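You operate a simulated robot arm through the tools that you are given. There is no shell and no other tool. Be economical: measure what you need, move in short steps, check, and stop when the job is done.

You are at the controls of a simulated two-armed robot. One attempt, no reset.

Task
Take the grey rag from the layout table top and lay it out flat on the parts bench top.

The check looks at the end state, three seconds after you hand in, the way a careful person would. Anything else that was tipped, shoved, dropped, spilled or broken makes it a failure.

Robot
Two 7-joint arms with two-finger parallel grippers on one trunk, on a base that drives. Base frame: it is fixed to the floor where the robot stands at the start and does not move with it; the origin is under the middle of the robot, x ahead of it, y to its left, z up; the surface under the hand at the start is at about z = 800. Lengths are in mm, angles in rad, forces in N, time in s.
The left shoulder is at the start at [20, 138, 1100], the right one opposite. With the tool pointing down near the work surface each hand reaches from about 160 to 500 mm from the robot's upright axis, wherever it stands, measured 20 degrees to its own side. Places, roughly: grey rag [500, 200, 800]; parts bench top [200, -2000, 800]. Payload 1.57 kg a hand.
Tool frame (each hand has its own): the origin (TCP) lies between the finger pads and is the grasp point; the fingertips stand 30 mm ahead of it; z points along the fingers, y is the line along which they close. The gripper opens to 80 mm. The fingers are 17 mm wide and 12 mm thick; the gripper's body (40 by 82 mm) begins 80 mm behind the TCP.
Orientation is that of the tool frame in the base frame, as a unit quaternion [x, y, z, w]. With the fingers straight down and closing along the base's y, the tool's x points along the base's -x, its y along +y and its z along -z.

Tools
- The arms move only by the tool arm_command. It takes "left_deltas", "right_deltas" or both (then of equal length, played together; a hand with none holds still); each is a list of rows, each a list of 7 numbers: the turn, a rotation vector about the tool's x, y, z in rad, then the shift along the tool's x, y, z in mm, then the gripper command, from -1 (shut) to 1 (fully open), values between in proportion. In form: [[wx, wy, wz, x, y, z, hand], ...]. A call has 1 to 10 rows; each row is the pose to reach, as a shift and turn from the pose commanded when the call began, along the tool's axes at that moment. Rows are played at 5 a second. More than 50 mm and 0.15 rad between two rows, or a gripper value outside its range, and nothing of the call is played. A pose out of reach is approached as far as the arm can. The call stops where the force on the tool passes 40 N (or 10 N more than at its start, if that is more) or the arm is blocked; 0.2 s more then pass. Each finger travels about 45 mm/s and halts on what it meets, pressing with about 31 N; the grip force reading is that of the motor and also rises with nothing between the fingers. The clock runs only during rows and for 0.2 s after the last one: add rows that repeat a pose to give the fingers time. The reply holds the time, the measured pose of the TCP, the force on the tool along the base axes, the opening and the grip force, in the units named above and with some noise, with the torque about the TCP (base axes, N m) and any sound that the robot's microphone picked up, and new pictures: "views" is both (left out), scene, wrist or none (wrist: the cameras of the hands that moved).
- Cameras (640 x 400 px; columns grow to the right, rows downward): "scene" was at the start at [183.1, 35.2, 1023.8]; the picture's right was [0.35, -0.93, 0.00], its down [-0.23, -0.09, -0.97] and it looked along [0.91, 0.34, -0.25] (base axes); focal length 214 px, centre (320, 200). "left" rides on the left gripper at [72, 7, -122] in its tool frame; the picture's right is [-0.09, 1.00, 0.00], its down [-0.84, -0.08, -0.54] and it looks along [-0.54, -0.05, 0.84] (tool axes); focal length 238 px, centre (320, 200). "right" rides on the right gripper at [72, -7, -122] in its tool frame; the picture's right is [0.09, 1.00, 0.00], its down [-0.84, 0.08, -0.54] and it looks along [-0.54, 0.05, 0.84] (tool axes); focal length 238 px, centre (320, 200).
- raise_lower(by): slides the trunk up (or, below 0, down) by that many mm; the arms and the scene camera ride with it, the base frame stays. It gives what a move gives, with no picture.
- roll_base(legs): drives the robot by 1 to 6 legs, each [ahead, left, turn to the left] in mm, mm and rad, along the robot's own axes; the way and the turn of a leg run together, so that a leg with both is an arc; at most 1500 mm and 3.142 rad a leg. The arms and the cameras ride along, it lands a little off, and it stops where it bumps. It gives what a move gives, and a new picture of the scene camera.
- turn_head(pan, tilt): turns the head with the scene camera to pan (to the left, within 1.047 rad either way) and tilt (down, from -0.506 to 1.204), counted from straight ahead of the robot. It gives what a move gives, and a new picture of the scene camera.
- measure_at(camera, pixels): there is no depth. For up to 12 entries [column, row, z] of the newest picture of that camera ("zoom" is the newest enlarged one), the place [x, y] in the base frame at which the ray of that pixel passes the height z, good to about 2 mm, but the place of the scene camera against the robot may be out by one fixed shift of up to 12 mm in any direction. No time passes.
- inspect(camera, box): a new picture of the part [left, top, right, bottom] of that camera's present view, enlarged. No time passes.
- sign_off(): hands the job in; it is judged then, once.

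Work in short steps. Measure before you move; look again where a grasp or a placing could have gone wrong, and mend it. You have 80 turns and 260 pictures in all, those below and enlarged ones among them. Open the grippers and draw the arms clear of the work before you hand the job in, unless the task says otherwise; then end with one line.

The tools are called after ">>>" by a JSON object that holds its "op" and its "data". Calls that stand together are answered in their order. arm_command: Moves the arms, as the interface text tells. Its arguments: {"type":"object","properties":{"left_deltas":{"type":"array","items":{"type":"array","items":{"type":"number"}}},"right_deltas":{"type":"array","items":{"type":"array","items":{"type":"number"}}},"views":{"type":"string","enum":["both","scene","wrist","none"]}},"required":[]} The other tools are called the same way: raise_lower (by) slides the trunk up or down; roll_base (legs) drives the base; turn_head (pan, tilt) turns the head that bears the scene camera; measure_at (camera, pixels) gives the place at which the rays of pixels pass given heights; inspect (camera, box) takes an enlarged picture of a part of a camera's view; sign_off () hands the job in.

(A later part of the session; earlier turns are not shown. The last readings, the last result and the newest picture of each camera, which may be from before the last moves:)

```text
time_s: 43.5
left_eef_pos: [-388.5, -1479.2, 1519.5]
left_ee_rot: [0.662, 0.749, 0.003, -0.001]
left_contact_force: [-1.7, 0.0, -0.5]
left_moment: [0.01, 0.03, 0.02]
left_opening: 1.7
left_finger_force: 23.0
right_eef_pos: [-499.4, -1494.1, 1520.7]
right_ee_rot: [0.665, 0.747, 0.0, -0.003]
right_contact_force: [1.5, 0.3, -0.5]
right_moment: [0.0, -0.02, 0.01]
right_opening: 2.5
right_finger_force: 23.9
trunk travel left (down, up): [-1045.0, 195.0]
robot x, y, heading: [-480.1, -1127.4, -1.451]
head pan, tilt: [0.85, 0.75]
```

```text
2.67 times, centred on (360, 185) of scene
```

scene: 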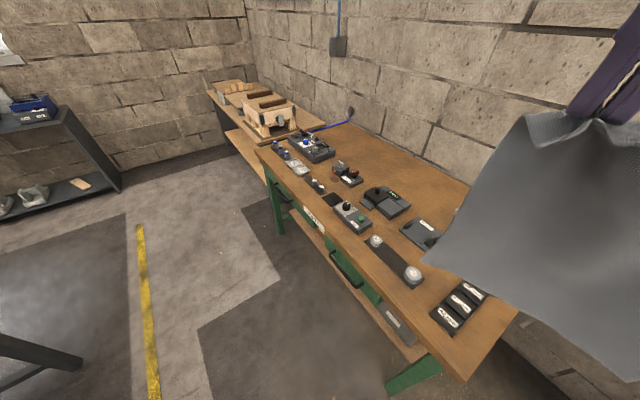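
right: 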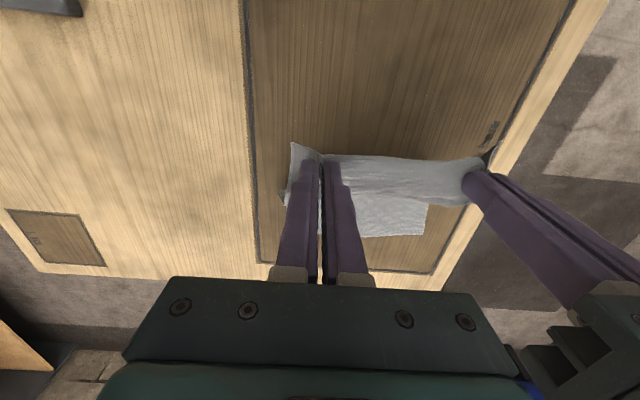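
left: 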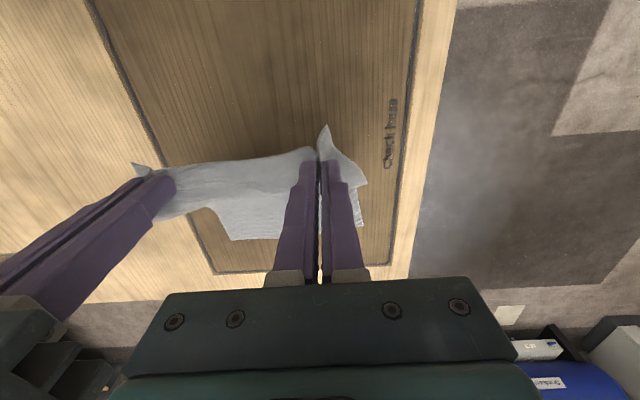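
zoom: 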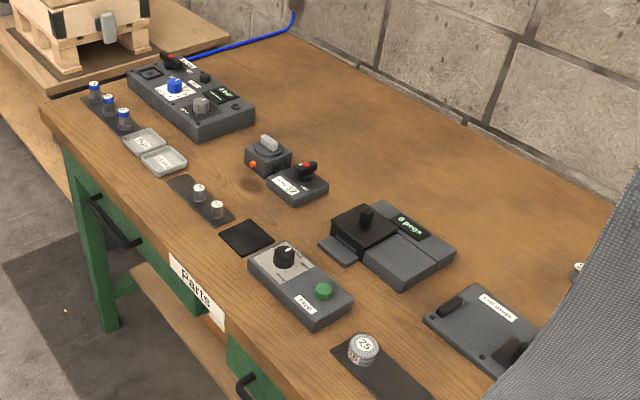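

The bench is square with x: front y≈-1650, back y≈-2455, and behind the items (y < -2110) around x≈330 there is a free strip over 300 mm deep. I lower the trunk to carrying height, square up, and move left in front of that place.

>>> {"op": "raise_lower", "data": {"by": -270}}

>>> {"op": "roll_base", "data": {"legs": [[0, 0, -0.118], [0, 810, 0]]}}

>>> {"op": "turn_head", "data": {"pan": 0.5, "tilt": 0.6}}

>>> {"op": "turn_head", "data": {"pan": -0.55, "tilt": 0.6}}

```text
time_s: 46.3
left_eef_pos: [-387.7, -1478.8, 1249.9]
left_ee_rot: [0.662, 0.749, 0.002, 0.0]
left_contact_force: [-1.7, 0.4, -0.4]
left_moment: [0.0, 0.07, 0.0]
left_opening: 1.6
left_finger_force: 23.5
right_eef_pos: [-498.7, -1492.9, 1252.0]
right_ee_rot: [0.665, 0.747, 0.0, -0.002]
right_contact_force: [2.3, -0.1, 0.1]
right_moment: [0.0, -0.08, 0.06]
right_opening: 2.2
right_finger_force: 24.1
trunk travel left (down, up): [-775.0, 465.0]
robot x, y, heading: [-482.2, -1124.5, -1.456]
head pan, tilt: [0.85, 0.75]
```

```text
time_s: 51.1
left_eef_pos: [374.1, -1485.7, 1248.7]
left_ee_rot: [0.705, 0.709, 0.002, 0.0]
left_contact_force: [-1.3, 0.3, -0.3]
left_moment: [0.0, 0.06, 0.02]
left_opening: 1.6
left_finger_force: 23.8
right_eef_pos: [262.9, -1486.8, 1250.3]
right_ee_rot: [0.707, 0.707, 0.001, -0.002]
right_contact_force: [1.4, 0.0, -0.5]
right_moment: [0.02, -0.05, 0.05]
right_opening: 2.3
right_finger_force: 23.9
trunk travel left (down, up): [-775.0, 465.0]
robot x, y, heading: [323.5, -1127.3, -1.574]
head pan, tilt: [0.85, 0.75]
```

scene: 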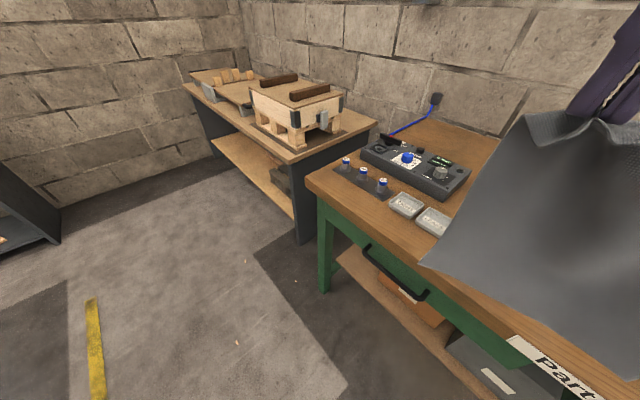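

```text
time_s: 52.0
left_eef_pos: [375.4, -1486.6, 1249.2]
left_ee_rot: [0.705, 0.709, 0.002, -0.001]
left_contact_force: [-1.8, -0.1, 0.6]
left_moment: [0.01, 0.03, 0.0]
left_opening: 1.6
left_finger_force: 23.3
right_eef_pos: [264.0, -1489.3, 1251.7]
right_ee_rot: [0.707, 0.707, 0.001, -0.002]
right_contact_force: [0.8, -0.6, 1.1]
right_moment: [0.01, -0.08, 0.04]
right_opening: 2.3
right_finger_force: 23.7
trunk travel left (down, up): [-775.0, 465.0]
robot x, y, heading: [325.9, -1128.6, -1.571]
head pan, tilt: [0.499, 0.6]
```

scene: 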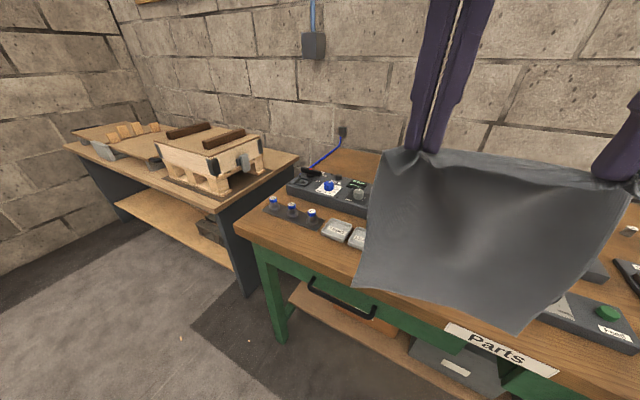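

```text
time_s: 53.3
left_eef_pos: [374.7, -1486.9, 1248.6]
left_ee_rot: [0.704, 0.71, 0.001, -0.001]
left_contact_force: [-1.4, 0.7, 0.1]
left_moment: [0.03, 0.04, 0.01]
left_opening: 1.5
left_finger_force: 23.3
right_eef_pos: [264.2, -1488.5, 1251.1]
right_ee_rot: [0.707, 0.707, 0.001, -0.001]
right_contact_force: [1.1, 0.3, 0.9]
right_moment: [-0.02, -0.04, 0.05]
right_opening: 2.3
right_finger_force: 24.2
trunk travel left (down, up): [-775.0, 465.0]
robot x, y, heading: [322.6, -1125.9, -1.569]
head pan, tilt: [-0.55, 0.6]
```

scene: 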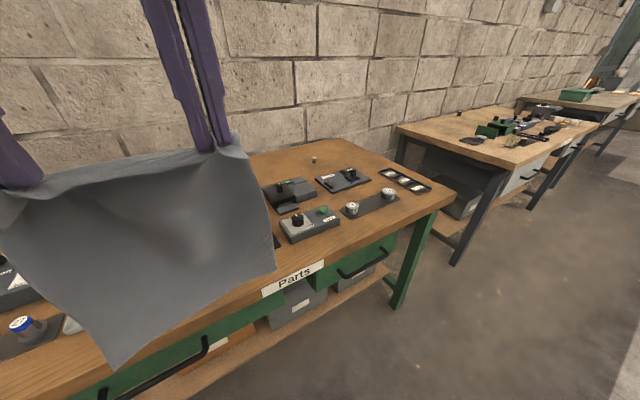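

The way ahead over the bench is clear at this height (rag bottom near z 980). I drive forward in two careful parts; first 400 mm.

>>> {"op": "roll_base", "data": {"legs": [[400, 0, 0]]}}

>>> {"op": "turn_head", "data": {"pan": 0.6, "tilt": 1.1}}

>>> {"op": "turn_head", "data": {"pan": -0.6, "tilt": 1.1}}

```text
time_s: 55.8
left_eef_pos: [374.6, -1887.4, 1248.5]
left_ee_rot: [0.704, 0.71, 0.002, -0.001]
left_contact_force: [-1.0, -1.1, -0.3]
left_moment: [0.01, 0.03, 0.03]
left_opening: 1.6
left_finger_force: 22.8
right_eef_pos: [264.0, -1889.7, 1250.7]
right_ee_rot: [0.707, 0.707, 0.001, -0.001]
right_contact_force: [2.0, -0.6, -0.6]
right_moment: [0.02, -0.02, 0.04]
right_opening: 2.1
right_finger_force: 23.6
trunk travel left (down, up): [-775.0, 465.0]
robot x, y, heading: [323.1, -1530.7, -1.567]
head pan, tilt: [-0.55, 0.6]
```

scene: 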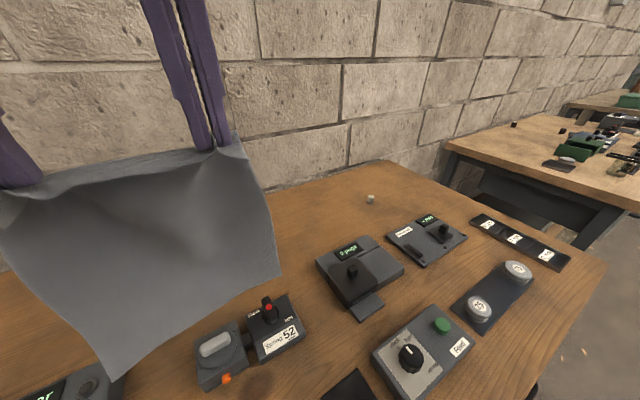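

```text
time_s: 57.1
left_eef_pos: [376.3, -1887.6, 1249.3]
left_ee_rot: [0.704, 0.71, 0.001, 0.0]
left_contact_force: [-1.6, 0.1, -0.6]
left_moment: [0.0, 0.08, -0.03]
left_opening: 1.6
left_finger_force: 24.1
right_eef_pos: [264.2, -1888.6, 1251.4]
right_ee_rot: [0.708, 0.707, 0.001, -0.001]
right_contact_force: [2.1, 0.1, -0.5]
right_moment: [0.0, -0.04, 0.02]
right_opening: 2.3
right_finger_force: 23.9
trunk travel left (down, up): [-775.0, 465.0]
robot x, y, heading: [325.4, -1531.9, -1.573]
head pan, tilt: [0.6, 1.1]
```

scene: 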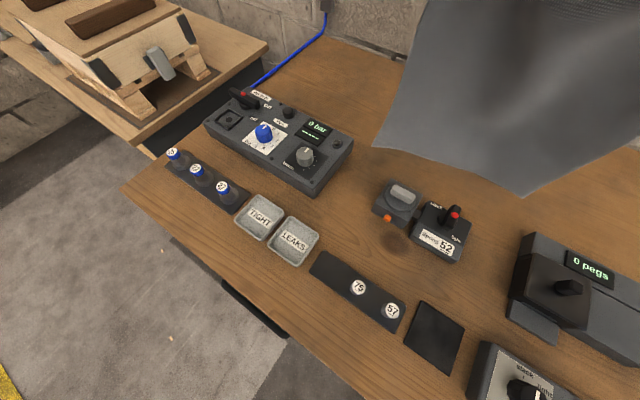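

```text
time_s: 58.5
left_eef_pos: [375.1, -1887.8, 1249.4]
left_ee_rot: [0.704, 0.71, 0.002, -0.001]
left_contact_force: [-2.2, -0.6, 0.2]
left_moment: [-0.02, 0.07, 0.0]
left_opening: 1.8
left_finger_force: 23.3
right_eef_pos: [263.4, -1890.0, 1250.4]
right_ee_rot: [0.707, 0.707, 0.001, -0.002]
right_contact_force: [2.1, -0.2, 0.6]
right_moment: [0.0, -0.08, 0.0]
right_opening: 2.2
right_finger_force: 23.8
trunk travel left (down, up): [-775.0, 465.0]
robot x, y, heading: [326.6, -1529.5, -1.567]
head pan, tilt: [-0.6, 1.1]
```

scene: 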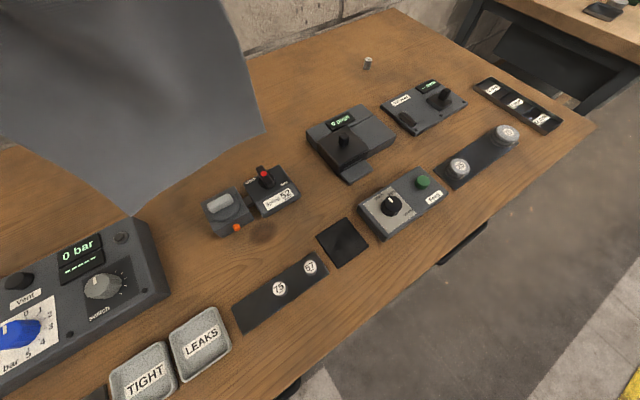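

Still no bump. I measure the items bordering the free strip and the back edge from here.

>>> {"op": "measure_at", "data": {"camera": "scene", "pixels": [[205, 205, 800], [286, 172, 800], [246, 178, 800], [308, 132, 800], [370, 105, 800], [367, 66, 800], [168, 275, 800], [120, 222, 800], [250, 55, 800], [385, 12, 800], [592, 125, 800]]}}

```text
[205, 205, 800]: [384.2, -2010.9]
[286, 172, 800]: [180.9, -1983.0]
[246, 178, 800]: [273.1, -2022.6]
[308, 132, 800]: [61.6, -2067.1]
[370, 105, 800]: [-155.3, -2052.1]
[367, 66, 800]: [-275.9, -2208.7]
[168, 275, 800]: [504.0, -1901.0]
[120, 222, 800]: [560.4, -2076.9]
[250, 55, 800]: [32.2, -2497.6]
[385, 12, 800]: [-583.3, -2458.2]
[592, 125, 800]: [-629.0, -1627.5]
```

The strip from y≈-2040 to -2460 at x≈180–500 is free. I drive 350 mm further over the bench.

>>> {"op": "roll_base", "data": {"legs": [[175, 0, 0], [175, 5, 0]]}}

>>> {"op": "turn_head", "data": {"pan": 0.0, "tilt": 1.0}}

```text
time_s: 61.1
left_eef_pos: [383.5, -2240.5, 1248.8]
left_ee_rot: [0.703, 0.711, 0.001, 0.0]
left_contact_force: [-1.7, 0.1, 0.4]
left_moment: [-0.01, 0.04, 0.01]
left_opening: 1.9
left_finger_force: 23.9
right_eef_pos: [271.2, -2242.1, 1249.9]
right_ee_rot: [0.706, 0.708, 0.001, -0.003]
right_contact_force: [1.6, -1.0, -0.7]
right_moment: [-0.01, -0.02, 0.0]
right_opening: 2.3
right_finger_force: 24.0
trunk travel left (down, up): [-775.0, 465.0]
robot x, y, heading: [330.9, -1879.5, -1.566]
head pan, tilt: [-0.6, 1.1]
```

scene: 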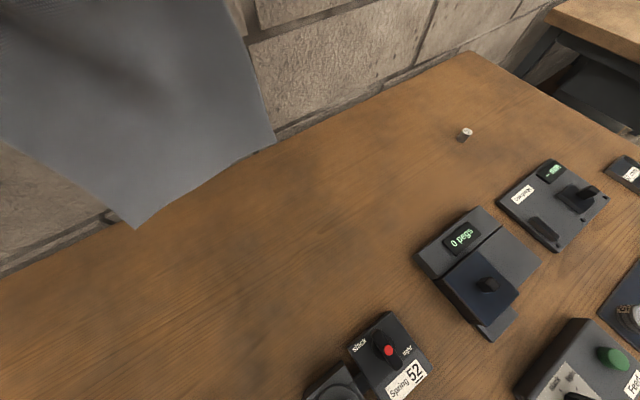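

```text
time_s: 62.1
left_eef_pos: [382.8, -2239.4, 1249.8]
left_ee_rot: [0.704, 0.711, 0.002, 0.0]
left_contact_force: [-1.8, -0.2, 0.3]
left_moment: [-0.01, 0.07, 0.04]
left_opening: 1.6
left_finger_force: 23.9
right_eef_pos: [271.6, -2241.3, 1251.3]
right_ee_rot: [0.706, 0.708, 0.0, -0.001]
right_contact_force: [1.9, 0.0, -0.3]
right_moment: [0.0, -0.05, 0.01]
right_opening: 2.3
right_finger_force: 23.6
trunk travel left (down, up): [-775.0, 465.0]
robot x, y, heading: [330.2, -1884.1, -1.566]
head pan, tilt: [0.0, 1.0]
```

scene: 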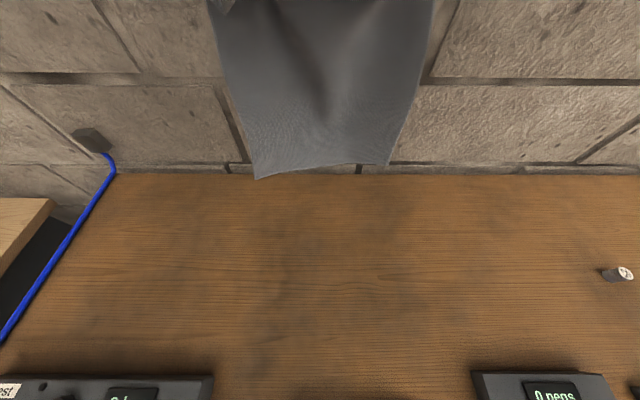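

The free area is plain. I check the back edge (row ~172) and item tops near the bottom of the picture.

>>> {"op": "measure_at", "data": {"camera": "scene", "pixels": [[300, 174, 800], [480, 174, 800], [212, 376, 820], [475, 372, 820], [320, 395, 800], [256, 178, 975], [387, 164, 985], [320, 300, 800]]}}

```text
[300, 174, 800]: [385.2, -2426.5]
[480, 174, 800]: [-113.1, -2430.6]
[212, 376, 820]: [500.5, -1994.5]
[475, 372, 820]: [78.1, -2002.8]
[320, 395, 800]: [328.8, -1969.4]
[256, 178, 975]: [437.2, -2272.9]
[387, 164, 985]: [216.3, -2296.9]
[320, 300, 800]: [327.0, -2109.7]
```

Back edge y≈-2430, items nearest at y≈-2000: I'll lay the rag at y≈-2090…-2355. I move both hands forward 80 mm and lower the trunk 165 mm so the hem almost touches.

>>> {"op": "arm_command", "data": {"left_deltas": [[0, 0, 0, -20, 0, 0, -1], [0, 0, 0, -40, 0, 0, -1], [0, 0, 0, -60, 0, 0, -1], [0, 0, 0, -80, 0, 0, -1], [0, 0, 0, -80, 0, 0, -1]], "right_deltas": [[0, 0, 0, -20, 0, 0, -1], [0, 0, 0, -40, 0, 0, -1], [0, 0, 0, -60, 0, 0, -1], [0, 0, 0, -80, 0, 0, -1], [0, 0, 0, -80, 0, 0, -1]], "views": "none"}}

>>> {"op": "raise_lower", "data": {"by": -165}}

>>> {"op": "turn_head", "data": {"pan": 0.0, "tilt": 0.7}}

```text
time_s: 63.3
left_eef_pos: [384.0, -2318.7, 1247.9]
left_ee_rot: [0.703, 0.711, 0.002, -0.001]
left_contact_force: [-2.7, -0.1, 0.5]
left_moment: [0.01, 0.06, 0.02]
left_opening: 1.6
left_finger_force: 23.2
right_eef_pos: [272.1, -2322.3, 1249.2]
right_ee_rot: [0.705, 0.709, 0.0, -0.002]
right_contact_force: [2.3, 0.5, -0.7]
right_moment: [-0.01, -0.09, 0.04]
right_opening: 2.4
right_finger_force: 23.6
trunk travel left (down, up): [-775.0, 465.0]
robot x, y, heading: [330.5, -1880.9, -1.567]
head pan, tilt: [0.0, 1.0]
```

```text
time_s: 65.2
left_eef_pos: [383.8, -2319.0, 1083.3]
left_ee_rot: [0.703, 0.711, 0.002, 0.0]
left_contact_force: [-2.5, -0.5, 0.0]
left_moment: [0.02, 0.08, -0.01]
left_opening: 1.6
left_finger_force: 23.3
right_eef_pos: [272.4, -2321.5, 1085.3]
right_ee_rot: [0.706, 0.708, 0.001, -0.001]
right_contact_force: [1.8, -0.4, 0.3]
right_moment: [-0.01, -0.07, 0.06]
right_opening: 2.4
right_finger_force: 23.8
trunk travel left (down, up): [-610.0, 630.0]
robot x, y, heading: [332.3, -1878.3, -1.565]
head pan, tilt: [0.0, 1.0]
```

```text
time_s: 66.0
left_eef_pos: [384.5, -2319.0, 1083.4]
left_ee_rot: [0.703, 0.711, 0.001, 0.0]
left_contact_force: [-2.3, -0.6, -0.6]
left_moment: [-0.02, 0.09, 0.0]
left_opening: 1.8
left_finger_force: 23.1
right_eef_pos: [271.9, -2322.3, 1084.3]
right_ee_rot: [0.705, 0.709, 0.001, -0.002]
right_contact_force: [2.0, -1.2, -0.5]
right_moment: [0.02, -0.1, 0.02]
right_opening: 2.1
right_finger_force: 24.0
trunk travel left (down, up): [-610.0, 630.0]
robot x, y, heading: [330.7, -1882.6, -1.566]
head pan, tilt: [0.0, 0.7]
```

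scene: 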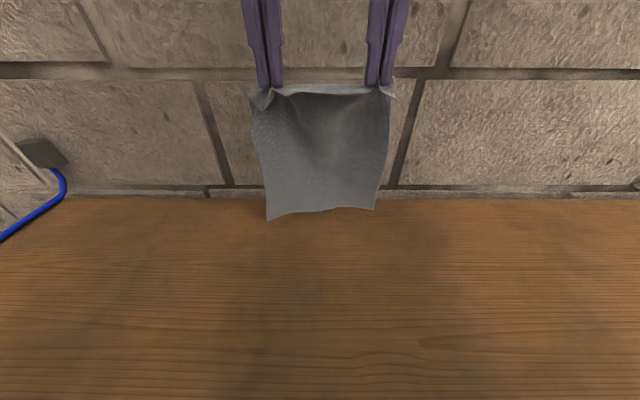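

>>> {"op": "measure_at", "data": {"camera": "scene", "pixels": [[267, 220, 800], [374, 209, 800], [267, 220, 830], [374, 209, 840], [320, 198, 800]]}}

>>> {"op": "inspect", "data": {"camera": "scene", "box": [220, 70, 420, 240]}}

```text
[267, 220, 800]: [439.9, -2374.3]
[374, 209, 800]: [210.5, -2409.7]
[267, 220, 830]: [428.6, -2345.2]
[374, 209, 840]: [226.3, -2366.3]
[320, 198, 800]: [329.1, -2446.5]
```

```text
2.35 times, centred on (320, 155) of scene
```

zoom: 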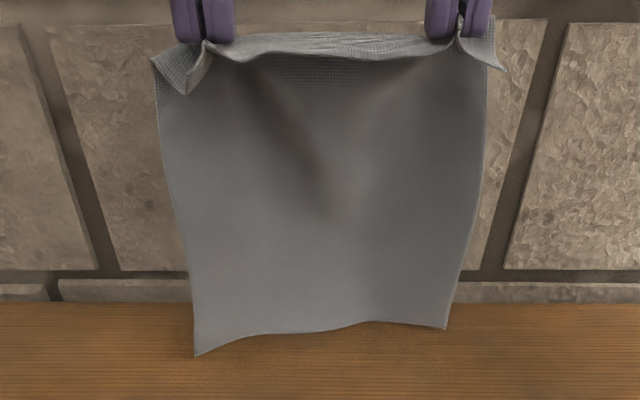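

Matching the known hem width (~200 mm), the hem hangs at z≈830–840, y≈-2355. I lower until it touches and start drawing the hands back along an arc, slowly.

>>> {"op": "arm_command", "data": {"left_deltas": [[0, 0, 0, 0, 0, 15, -1], [0, 0, 0, 0, 0, 30, -1], [0, 0, 0, 5, 0, 38, -1], [0, 0, 0, 15, 0, 42, -1], [0, 0, 0, 25, 0, 45, -1], [0, 0, 0, 38, 0, 48, -1], [0, 0, 0, 52, 0, 53, -1], [0, 0, 0, 65, 0, 58, -1], [0, 0, 0, 78, 0, 65, -1], [0, 0, 0, 90, 0, 73, -1]], "right_deltas": [[0, 0, 0, 0, 0, 15, -1], [0, 0, 0, 0, 0, 30, -1], [0, 0, 0, 5, 0, 38, -1], [0, 0, 0, 15, 0, 42, -1], [0, 0, 0, 25, 0, 45, -1], [0, 0, 0, 38, 0, 48, -1], [0, 0, 0, 52, 0, 53, -1], [0, 0, 0, 65, 0, 58, -1], [0, 0, 0, 78, 0, 65, -1], [0, 0, 0, 90, 0, 73, -1]]}}

```text
time_s: 68.2
left_eef_pos: [382.7, -2227.9, 1011.2]
left_ee_rot: [0.703, 0.711, 0.003, -0.001]
left_contact_force: [-2.1, 0.6, 0.3]
left_moment: [-0.01, 0.06, 0.01]
left_opening: 1.7
left_finger_force: 23.6
right_eef_pos: [272.6, -2230.3, 1012.3]
right_ee_rot: [0.706, 0.708, 0.0, -0.002]
right_contact_force: [2.1, -0.2, 0.5]
right_moment: [0.01, -0.1, 0.04]
right_opening: 2.3
right_finger_force: 23.7
trunk travel left (down, up): [-610.0, 630.0]
robot x, y, heading: [332.1, -1884.2, -1.566]
head pan, tilt: [0.0, 0.7]
```

scene: 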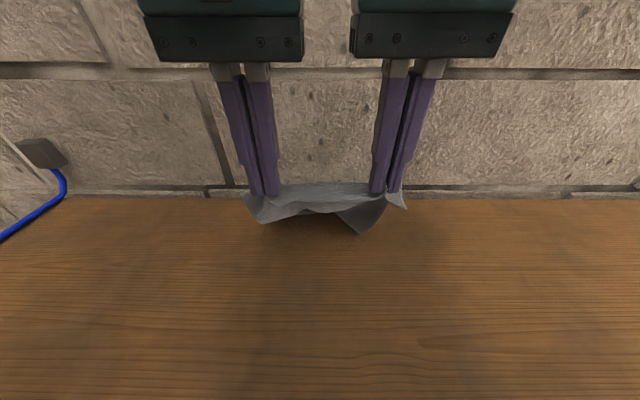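
right: 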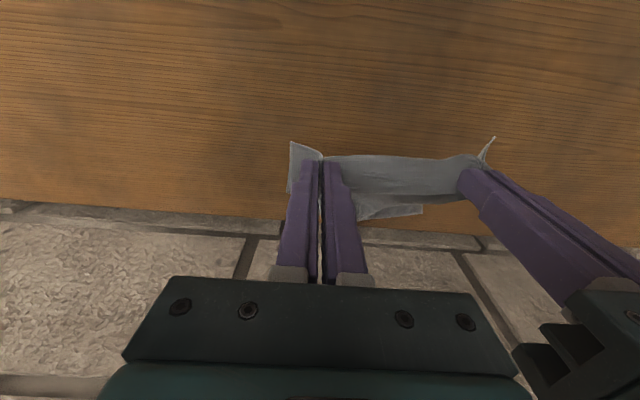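
left: 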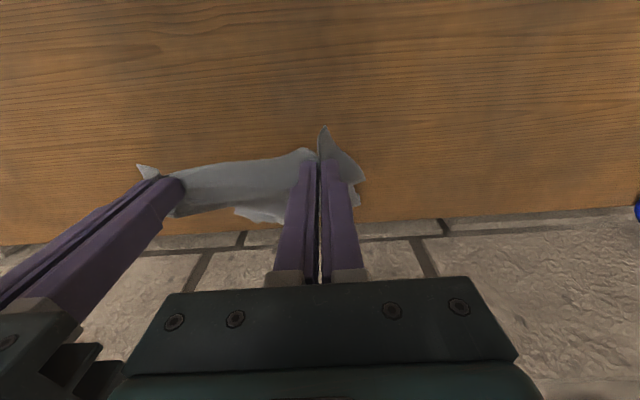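

Part of the hem is visible in the wrist views; I measure where it lies, and enlarge the scene.

>>> {"op": "measure_at", "data": {"camera": "right", "pixels": [[421, 208, 800], [362, 219, 800], [290, 194, 800], [245, 216, 800]]}}

>>> {"op": "measure_at", "data": {"camera": "left", "pixels": [[236, 211, 800], [283, 222, 800], [361, 204, 800]]}}

>>> {"op": "inspect", "data": {"camera": "scene", "box": [220, 160, 420, 260]}}

```text
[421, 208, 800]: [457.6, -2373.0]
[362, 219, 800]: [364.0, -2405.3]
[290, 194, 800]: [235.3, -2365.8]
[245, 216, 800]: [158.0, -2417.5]
```

```text
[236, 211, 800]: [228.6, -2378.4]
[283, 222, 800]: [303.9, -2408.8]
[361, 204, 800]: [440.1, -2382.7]
```

```text
3.20 times, centred on (320, 210) of scene
```

zoom: 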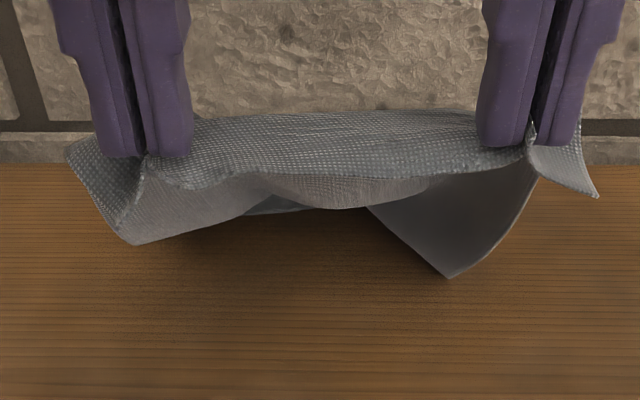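

The far hem rests on the bench at y≈-2375 to -2405, spread to full width. I continue the arc back and down to about 12 mm above the surface.

>>> {"op": "arm_command", "data": {"left_deltas": [[0, 0, 0, 10, 0, 11, -1], [0, 0, 0, 19, 0, 22, -1], [0, 0, 0, 28, 0, 32, -1], [0, 0, 0, 36, 0, 42, -1], [0, 0, 0, 52, 0, 65, -1], [0, 0, 0, 64, 0, 87, -1], [0, 0, 0, 74, 0, 109, -1], [0, 0, 0, 82, 0, 132, -1], [0, 0, 0, 88, 0, 152, -1], [0, 0, 0, 92, 0, 168, -1]], "right_deltas": [[0, 0, 0, 10, 0, 11, -1], [0, 0, 0, 19, 0, 22, -1], [0, 0, 0, 28, 0, 32, -1], [0, 0, 0, 36, 0, 42, -1], [0, 0, 0, 52, 0, 65, -1], [0, 0, 0, 64, 0, 87, -1], [0, 0, 0, 74, 0, 109, -1], [0, 0, 0, 82, 0, 132, -1], [0, 0, 0, 88, 0, 152, -1], [0, 0, 0, 92, 0, 168, -1]]}}

```text
time_s: 70.2
left_eef_pos: [383.0, -2143.7, 871.4]
left_ee_rot: [0.704, 0.71, -0.001, 0.0]
left_contact_force: [1.5, 1.8, 12.7]
left_moment: [0.1, -0.09, -0.04]
left_opening: 1.8
left_finger_force: 23.2
right_eef_pos: [272.8, -2147.2, 872.4]
right_ee_rot: [0.705, 0.709, 0.001, 0.0]
right_contact_force: [0.1, 0.6, 9.8]
right_moment: [0.01, -0.04, 0.06]
right_opening: 2.3
right_finger_force: 23.8
trunk travel left (down, up): [-610.0, 630.0]
robot x, y, heading: [328.7, -1880.7, -1.569]
head pan, tilt: [0.0, 0.7]
stopped in row 9 (left hand): the force on the tool passed its limit at 68 N (the readings are from after the stop); the commanded pose is now the measured one
```

scene: 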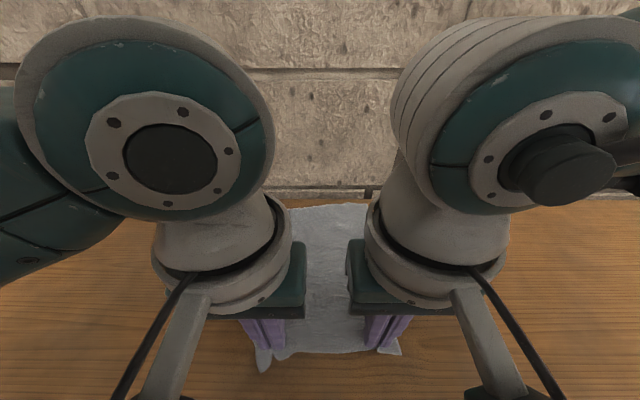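
right: 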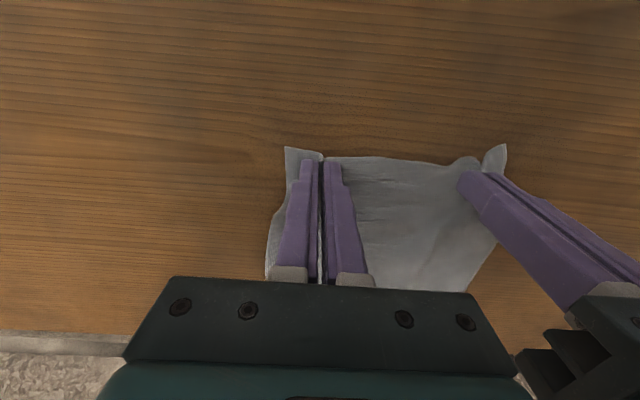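
left: 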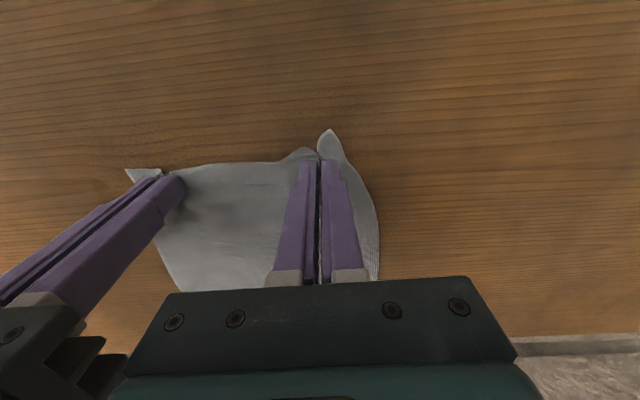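

Contact at TCP z≈871: the bench surface is at z≈841, so the rag is already down with some slack. I measure the far hem and near edge at that height.

>>> {"op": "measure_at", "data": {"camera": "scene", "pixels": [[300, 206, 842], [350, 205, 842], [262, 371, 845], [300, 354, 845], [398, 354, 845], [335, 350, 845], [320, 198, 842]]}}

>>> {"op": "inspect", "data": {"camera": "scene", "box": [220, 180, 440, 400]}}

```text
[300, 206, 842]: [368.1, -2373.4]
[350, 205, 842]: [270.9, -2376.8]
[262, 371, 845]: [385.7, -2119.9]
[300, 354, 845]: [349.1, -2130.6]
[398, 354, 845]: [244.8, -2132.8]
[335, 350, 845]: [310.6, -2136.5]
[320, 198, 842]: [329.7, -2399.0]
```

```text
1.82 times, centred on (330, 290) of scene
```

zoom: 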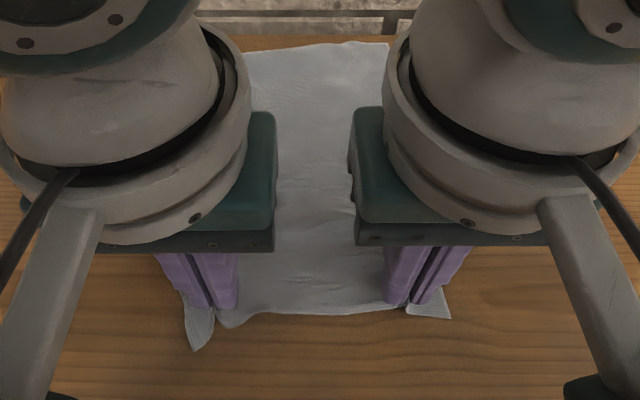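

The far hem is at y≈-2375, near edge y≈-2133 (242 of 265 mm), so a little slack remains. I lift 2 mm and draw both hands back 45 mm to straighten it.

>>> {"op": "arm_command", "data": {"left_deltas": [[0, 0, 0, 2, 0, -2, -1], [0, 0, 0, 12, 0, -2, -1], [0, 0, 0, 23, 0, -2, -1], [0, 0, 0, 34, 0, -2, -1], [0, 0, 0, 45, 0, -1, -1], [0, 0, 0, 45, 0, 0, -1]], "right_deltas": [[0, 0, 0, 2, 0, -2, -1], [0, 0, 0, 12, 0, -2, -1], [0, 0, 0, 23, 0, -2, -1], [0, 0, 0, 34, 0, -2, -1], [0, 0, 0, 45, 0, -1, -1], [0, 0, 0, 45, 0, 0, -1]]}}

```text
time_s: 71.6
left_eef_pos: [383.2, -2100.0, 871.3]
left_ee_rot: [0.704, 0.71, -0.002, -0.001]
left_contact_force: [-0.6, -0.1, 16.5]
left_moment: [0.1, 0.0, 0.01]
left_opening: 1.7
left_finger_force: 23.1
right_eef_pos: [270.9, -2101.5, 872.0]
right_ee_rot: [0.706, 0.708, 0.0, -0.001]
right_contact_force: [1.9, 0.4, 1.4]
right_moment: [0.0, -0.01, 0.0]
right_opening: 2.4
right_finger_force: 24.2
trunk travel left (down, up): [-610.0, 630.0]
robot x, y, heading: [332.2, -1880.2, -1.564]
head pan, tilt: [0.0, 0.7]
```

scene: 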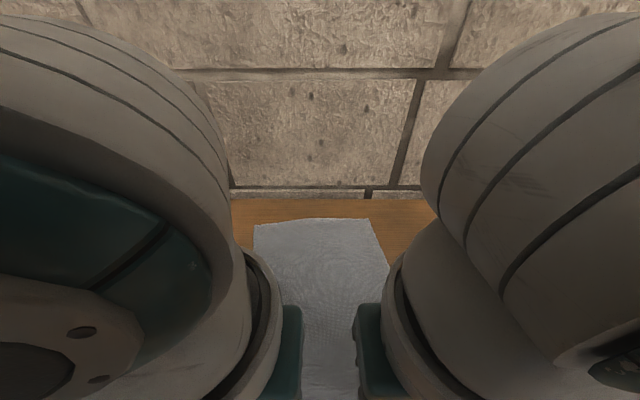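
right: 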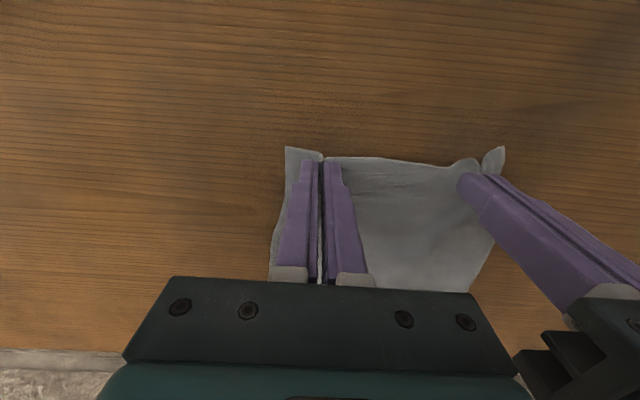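
left: 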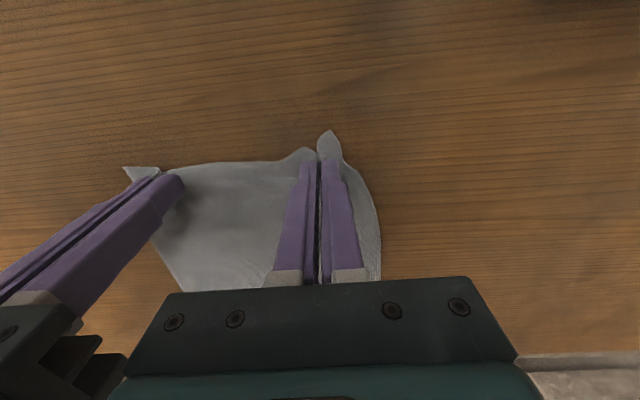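

Near edge now at hands y≈-2100; far hem visible at (255–370, ~220). I press the right slightly and open both slowly to ~45 mm so the pads spread the folds outward.

>>> {"op": "measure_at", "data": {"camera": "scene", "pixels": [[255, 224, 842], [370, 219, 842]]}}

>>> {"op": "arm_command", "data": {"left_deltas": [[0, 0, 0, 0, 0, 0, -0.85], [0, 0, 0, 0, 0, 0, -0.65], [0, 0, 0, 0, 0, 0, -0.45], [0, 0, 0, 0, 0, 0, -0.25], [0, 0, 0, 0, 0, 0, -0.05], [0, 0, 0, 0, 0, 0, 0.1], [0, 0, 0, 0, 0, 0, 0.1]], "right_deltas": [[0, 0, 0, 0, 0, 1, -0.85], [0, 0, 0, 0, 0, 1.5, -0.65], [0, 0, 0, 0, 0, 1.5, -0.45], [0, 0, 0, 0, 0, 1.5, -0.25], [0, 0, 0, 0, 0, 1.5, -0.05], [0, 0, 0, 0, 0, 1.5, 0.1], [0, 0, 0, 0, 0, 1.5, 0.1]], "views": "wrist"}}

```text
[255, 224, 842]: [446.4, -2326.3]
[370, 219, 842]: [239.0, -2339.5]
```

```text
time_s: 73.4
left_eef_pos: [380.8, -2101.0, 871.2]
left_ee_rot: [0.705, 0.709, -0.004, -0.001]
left_contact_force: [-3.2, 0.6, 15.3]
left_moment: [0.07, -0.31, -0.02]
left_opening: 39.8
left_finger_force: 0.0
right_eef_pos: [272.2, -2103.0, 871.2]
right_ee_rot: [0.705, 0.709, 0.001, 0.002]
right_contact_force: [2.0, 0.5, 18.1]
right_moment: [-0.02, 0.21, 0.01]
right_opening: 38.3
right_finger_force: 0.1
trunk travel left (down, up): [-610.0, 630.0]
robot x, y, heading: [328.3, -1882.0, -1.566]
head pan, tilt: [0.0, 0.7]
stopped in row 7 (right hand): the force on the tool passed its limit at 40 N (the readings are from after the stop); the commanded pose is now the measured one
```

right: 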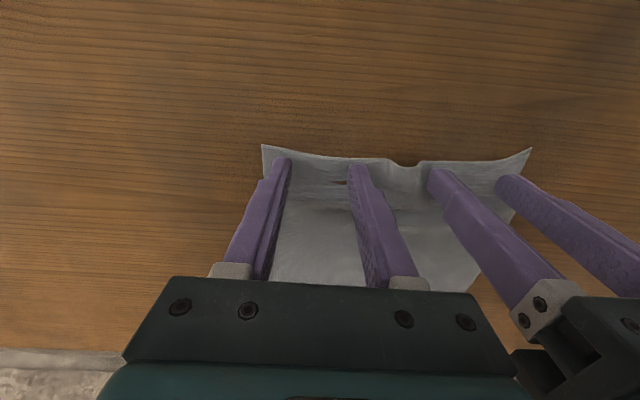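
left: 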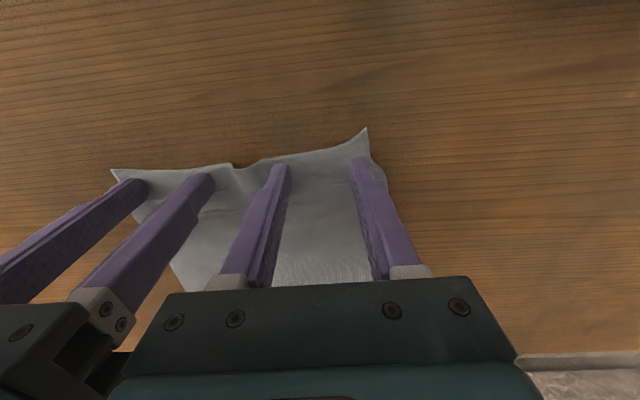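

The folds have spread; a small buckle remains in the middle of the near edge where the inner fingers pushed in. Still pressing lightly, I slide the hands 12 mm apart to draw it straight, then lift straight up 60 mm.

>>> {"op": "arm_command", "data": {"left_deltas": [[0, 0, 0, 0, 4, 0, 0], [0, 0, 0, 0, 8, 0, 0], [0, 0, 0, 0, 12, 0, 0], [0, 0, 0, 0, 12, -10, 0], [0, 0, 0, 0, 12, -30, 0], [0, 0, 0, 0, 12, -60, 0]], "right_deltas": [[0, 0, 0, 0, -4, 0, -0.04], [0, 0, 0, 0, -8, 0, -0.04], [0, 0, 0, 0, -12, 0, -0.04], [0, 0, 0, 0, -12, -10, -0.04], [0, 0, 0, 0, -12, -30, -0.04], [0, 0, 0, 0, -12, -60, -0.04]], "views": "wrist"}}

```text
time_s: 74.8
left_eef_pos: [396.1, -2100.2, 928.3]
left_ee_rot: [0.699, 0.715, 0.006, 0.002]
left_contact_force: [-0.8, 0.1, 0.6]
left_moment: [0.04, -0.02, 0.0]
left_opening: 40.0
left_finger_force: 0.0
right_eef_pos: [258.1, -2105.2, 929.9]
right_ee_rot: [0.71, 0.704, -0.003, -0.002]
right_contact_force: [0.5, 0.3, 0.4]
right_moment: [-0.01, -0.04, -0.01]
right_opening: 38.5
right_finger_force: 0.0
trunk travel left (down, up): [-610.0, 630.0]
robot x, y, heading: [331.3, -1881.7, -1.568]
head pan, tilt: [0.0, 0.7]
```

right: 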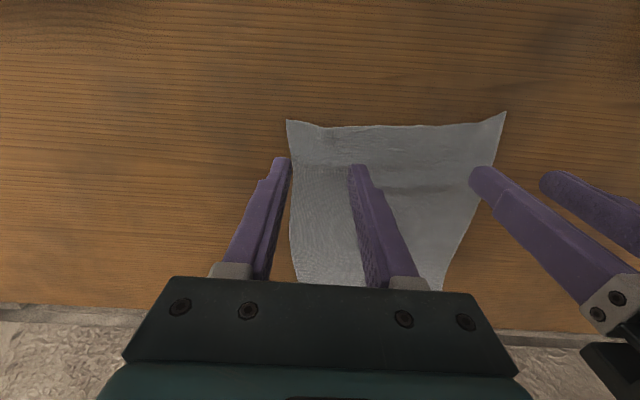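
left: 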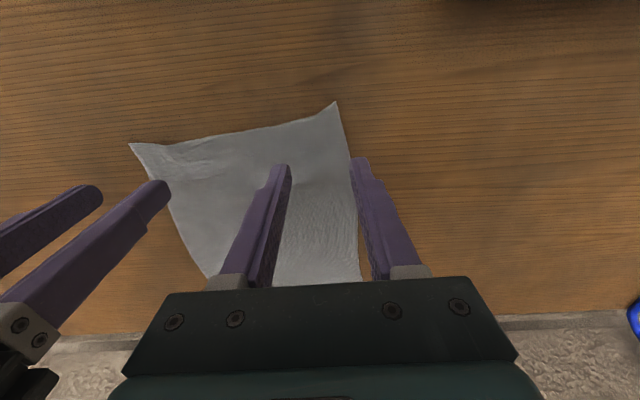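

The rag is nearly flat. I raise the trunk 250 mm, back off the base, and look at it whole.

>>> {"op": "raise_lower", "data": {"by": 280}}

>>> {"op": "arm_command", "data": {"left_deltas": [[0, 0, 0, 0, 30, -10, 0], [0, 0, 0, 0, 70, -20, 0], [0, 0, 0, 0, 110, -20, 0], [0, 0, 0, 0, 150, -20, 0]], "right_deltas": [[0, 0, 0, 0, -30, -10, 0], [0, 0, 0, 0, -70, -20, 0], [0, 0, 0, 0, -110, -20, 0], [0, 0, 0, 0, -150, -20, 0]], "views": "none"}}

>>> {"op": "turn_head", "data": {"pan": 0, "tilt": 1.1}}

```text
time_s: 77.6
left_eef_pos: [396.1, -2099.6, 1208.8]
left_ee_rot: [0.699, 0.715, 0.005, 0.001]
left_contact_force: [-0.3, -0.7, -0.5]
left_moment: [-0.02, 0.02, 0.01]
left_opening: 40.1
left_finger_force: 0.2
right_eef_pos: [258.7, -2104.7, 1209.6]
right_ee_rot: [0.711, 0.704, -0.001, -0.002]
right_contact_force: [-0.4, 0.3, 0.2]
right_moment: [-0.01, 0.0, 0.0]
right_opening: 38.5
right_finger_force: 0.1
trunk travel left (down, up): [-890.0, 350.0]
robot x, y, heading: [328.8, -1880.9, -1.565]
head pan, tilt: [0.0, 0.7]
```

```text
time_s: 78.6
left_eef_pos: [542.9, -2096.5, 1231.6]
left_ee_rot: [0.705, 0.709, -0.002, -0.001]
left_contact_force: [-0.3, -1.0, 0.0]
left_moment: [0.01, 0.0, -0.01]
left_opening: 39.9
left_finger_force: 0.0
right_eef_pos: [109.2, -2102.3, 1230.2]
right_ee_rot: [0.705, 0.709, 0.0, 0.001]
right_contact_force: [1.1, -0.3, 0.2]
right_moment: [0.05, -0.02, 0.02]
right_opening: 40.1
right_finger_force: 0.1
trunk travel left (down, up): [-890.0, 350.0]
robot x, y, heading: [332.4, -1880.9, -1.569]
head pan, tilt: [0.0, 0.7]
```

```text
time_s: 79.5
left_eef_pos: [542.4, -2096.5, 1231.5]
left_ee_rot: [0.703, 0.711, -0.001, 0.0]
left_contact_force: [-0.3, 0.1, 0.2]
left_moment: [0.0, 0.02, -0.01]
left_opening: 40.2
left_finger_force: 0.0
right_eef_pos: [108.6, -2102.7, 1231.5]
right_ee_rot: [0.705, 0.709, 0.001, 0.0]
right_contact_force: [0.7, -0.2, 0.3]
right_moment: [-0.01, 0.04, -0.02]
right_opening: 40.1
right_finger_force: 0.0
trunk travel left (down, up): [-890.0, 350.0]
robot x, y, heading: [330.6, -1881.0, -1.568]
head pan, tilt: [0.0, 1.1]
```

scene: 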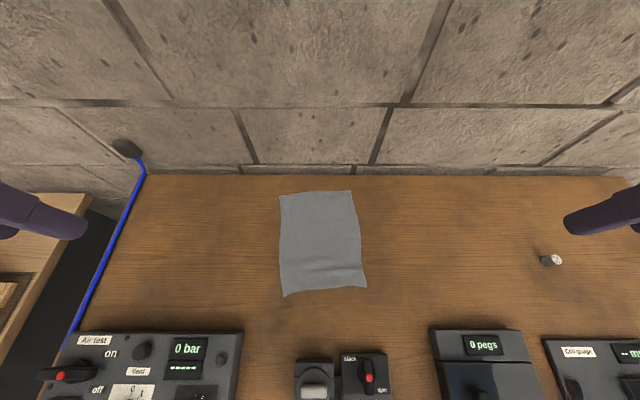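

>>> {"op": "inspect", "data": {"camera": "scene", "box": [250, 175, 400, 310]}}

>>> {"op": "measure_at", "data": {"camera": "scene", "pixels": [[280, 196, 842], [350, 191, 842], [366, 288, 842], [284, 296, 842], [320, 290, 842]]}}

```text
2.96 times, centred on (325, 242) of scene
```

zoom: 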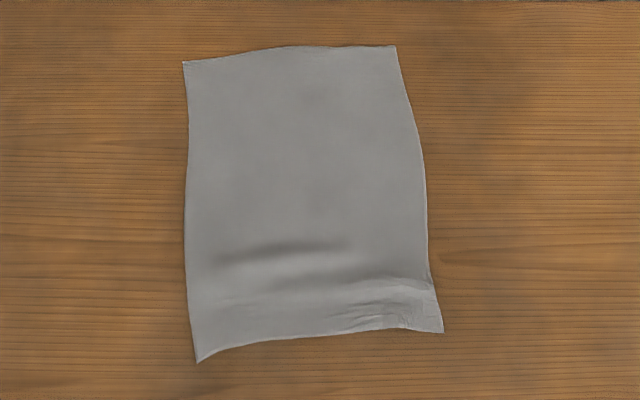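

```text
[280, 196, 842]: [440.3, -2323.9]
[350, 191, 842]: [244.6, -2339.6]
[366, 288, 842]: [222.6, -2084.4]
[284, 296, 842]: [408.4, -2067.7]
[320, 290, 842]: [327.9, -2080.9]
```

The rag is within the bench, with only a shallow ripple near the near edge (zoom ~(280,260)) and a slightly lifted near-left corner. I return the hands over the near corners to smooth this out with a light press and pull.

>>> {"op": "arm_command", "data": {"left_deltas": [[0, 0, 0, 0, -40, 0, 0], [0, 0, 0, 0, -80, 0, 0], [0, 0, 0, 0, -120, 10, 0], [0, 0, 0, 0, -157, 20, 0], [0, 0, 0, 0, -157, 20, 0]], "right_deltas": [[0, 0, 0, 0, 40, 0, 0], [0, 0, 0, 0, 80, 0, 0], [0, 0, 0, 0, 115, 10, 0], [0, 0, 0, 0, 142, 20, 0], [0, 0, 0, 0, 142, 20, 0]], "views": "none"}}

>>> {"op": "raise_lower", "data": {"by": -280}}

>>> {"op": "arm_command", "data": {"left_deltas": [[0, 0, 0, 0, 0, 20, 0], [0, 0, 0, 0, 0, 40, 0], [0, 0, 0, 0, 0, 50, 0], [0, 0, 0, 0, 0, 50, 0]], "right_deltas": [[0, 0, 0, 0, 0, 20, 0], [0, 0, 0, 0, 0, 40, 0], [0, 0, 0, 0, 0, 50, 0], [0, 0, 0, 0, 0, 50, 0]], "views": "wrist"}}

```text
time_s: 80.4
left_eef_pos: [408.1, -2095.9, 1214.4]
left_ee_rot: [0.715, 0.699, 0.008, 0.006]
left_contact_force: [31.8, -4.7, 5.3]
left_moment: [1.11, 4.62, -2.26]
left_opening: 40.2
left_finger_force: 0.0
right_eef_pos: [242.8, -2100.5, 1214.4]
right_ee_rot: [0.706, 0.708, 0.001, -0.001]
right_contact_force: [0.1, 0.5, -0.7]
right_moment: [-0.01, -0.03, 0.03]
right_opening: 40.3
right_finger_force: 0.1
trunk travel left (down, up): [-890.0, 350.0]
robot x, y, heading: [332.3, -1878.8, -1.562]
head pan, tilt: [0.0, 1.1]
stopped in row 4 (left hand): the force on the tool passed its limit at 139 N (the readings are from after the stop); the commanded pose is now the measured one
```

```text
time_s: 81.0
left_eef_pos: [408.0, -2097.8, 1206.2]
left_ee_rot: [0.716, 0.698, 0.009, 0.006]
left_contact_force: [16.6, 0.4, 8.2]
left_moment: [0.46, 2.42, -1.2]
left_opening: 39.8
left_finger_force: 0.0
right_eef_pos: [243.0, -2100.2, 1204.5]
right_ee_rot: [0.706, 0.708, 0.001, -0.001]
right_contact_force: [0.3, -0.1, -0.2]
right_moment: [-0.02, 0.04, 0.02]
right_opening: 40.0
right_finger_force: 0.0
trunk travel left (down, up): [-880.0, 360.0]
robot x, y, heading: [331.3, -1882.9, -1.574]
head pan, tilt: [0.0, 1.1]
stopped: the force on the tool passed its limit at 44 N (the readings are from after the stop); the commanded pose is now the measured one
```

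```text
time_s: 82.0
left_eef_pos: [408.6, -2097.0, 1154.3]
left_ee_rot: [0.715, 0.699, 0.009, 0.007]
left_contact_force: [1.1, 0.0, 0.6]
left_moment: [-0.02, 0.02, 0.01]
left_opening: 40.2
left_finger_force: 0.1
right_eef_pos: [240.9, -2099.8, 1155.3]
right_ee_rot: [0.705, 0.709, 0.001, -0.001]
right_contact_force: [0.2, 0.1, 0.1]
right_moment: [-0.01, 0.0, -0.01]
right_opening: 39.9
right_finger_force: 0.0
trunk travel left (down, up): [-880.0, 360.0]
robot x, y, heading: [331.4, -1879.6, -1.564]
head pan, tilt: [0.0, 1.1]
```

right: 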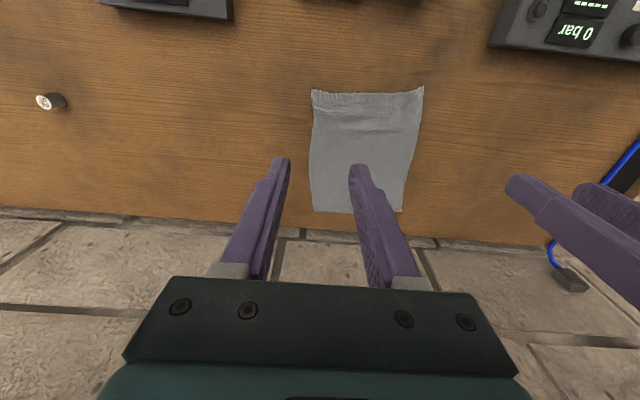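
left: 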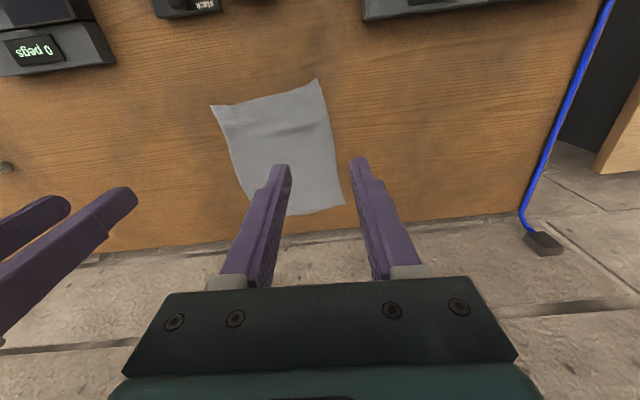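

The forearms brushed each other (no contact with the bench); they are free now. I move the right hand well aside, then use only the left, fingers shut, over the near-left corner.

>>> {"op": "arm_command", "data": {"right_deltas": [[0, 0, 0, 0, -40, -10, 0], [0, 0, 0, 0, -80, -20, 0], [0, 0, 0, 0, -120, -30, 0], [0, 0, 0, 0, -150, -40, 0]], "views": "none"}}

>>> {"op": "raise_lower", "data": {"by": -200}}

>>> {"op": "arm_command", "data": {"left_deltas": [[0, 0, 0, 0, -8, 10, -0.4], [0, 0, 0, 0, -18, 25, -0.8], [0, 0, 0, 0, -20, 45, -1], [0, 0, 0, 0, -20, 60, -1], [0, 0, 0, 0, -20, 60, -1]]}}

```text
time_s: 83.0
left_eef_pos: [409.0, -2095.7, 1154.2]
left_ee_rot: [0.715, 0.699, 0.008, 0.006]
left_contact_force: [-0.1, -1.0, 0.2]
left_moment: [0.01, 0.03, -0.03]
left_opening: 39.9
left_finger_force: 0.0
right_eef_pos: [88.6, -2102.6, 1194.9]
right_ee_rot: [0.704, 0.71, 0.001, -0.001]
right_contact_force: [0.6, 0.5, -0.4]
right_moment: [0.0, -0.01, -0.01]
right_opening: 39.8
right_finger_force: 0.0
trunk travel left (down, up): [-880.0, 360.0]
robot x, y, heading: [329.4, -1880.7, -1.56]
head pan, tilt: [0.0, 1.1]
```

```text
time_s: 85.1
left_eef_pos: [409.8, -2097.0, 954.5]
left_ee_rot: [0.715, 0.699, 0.008, 0.005]
left_contact_force: [0.3, -0.5, -0.2]
left_moment: [0.01, 0.0, 0.02]
left_opening: 39.8
left_finger_force: 0.1
right_eef_pos: [89.2, -2102.9, 993.7]
right_ee_rot: [0.705, 0.709, 0.001, 0.001]
right_contact_force: [0.9, 0.2, -0.2]
right_moment: [0.03, 0.02, 0.0]
right_opening: 40.0
right_finger_force: 0.1
trunk travel left (down, up): [-680.0, 560.0]
robot x, y, heading: [330.6, -1878.6, -1.566]
head pan, tilt: [0.0, 1.1]
```

```text
time_s: 86.3
left_eef_pos: [388.8, -2096.7, 893.5]
left_ee_rot: [0.715, 0.699, 0.008, 0.005]
left_contact_force: [0.0, 1.2, -0.1]
left_moment: [-0.02, -0.01, -0.03]
left_opening: 0.0
left_finger_force: 21.2
right_eef_pos: [90.0, -2102.6, 995.1]
right_ee_rot: [0.705, 0.709, 0.0, -0.001]
right_contact_force: [0.3, 0.3, -0.3]
right_moment: [0.02, 0.0, 0.02]
right_opening: 40.0
right_finger_force: 0.1
trunk travel left (down, up): [-680.0, 560.0]
robot x, y, heading: [328.9, -1877.1, -1.567]
head pan, tilt: [0.0, 1.1]
```

scene: 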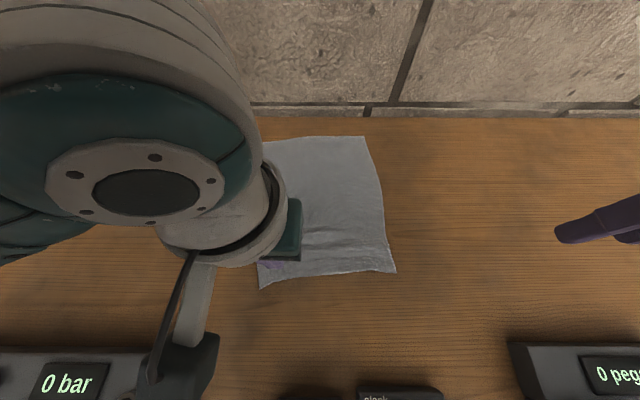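
left: 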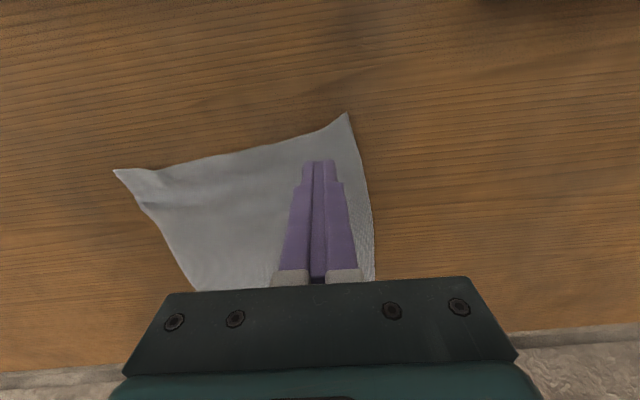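

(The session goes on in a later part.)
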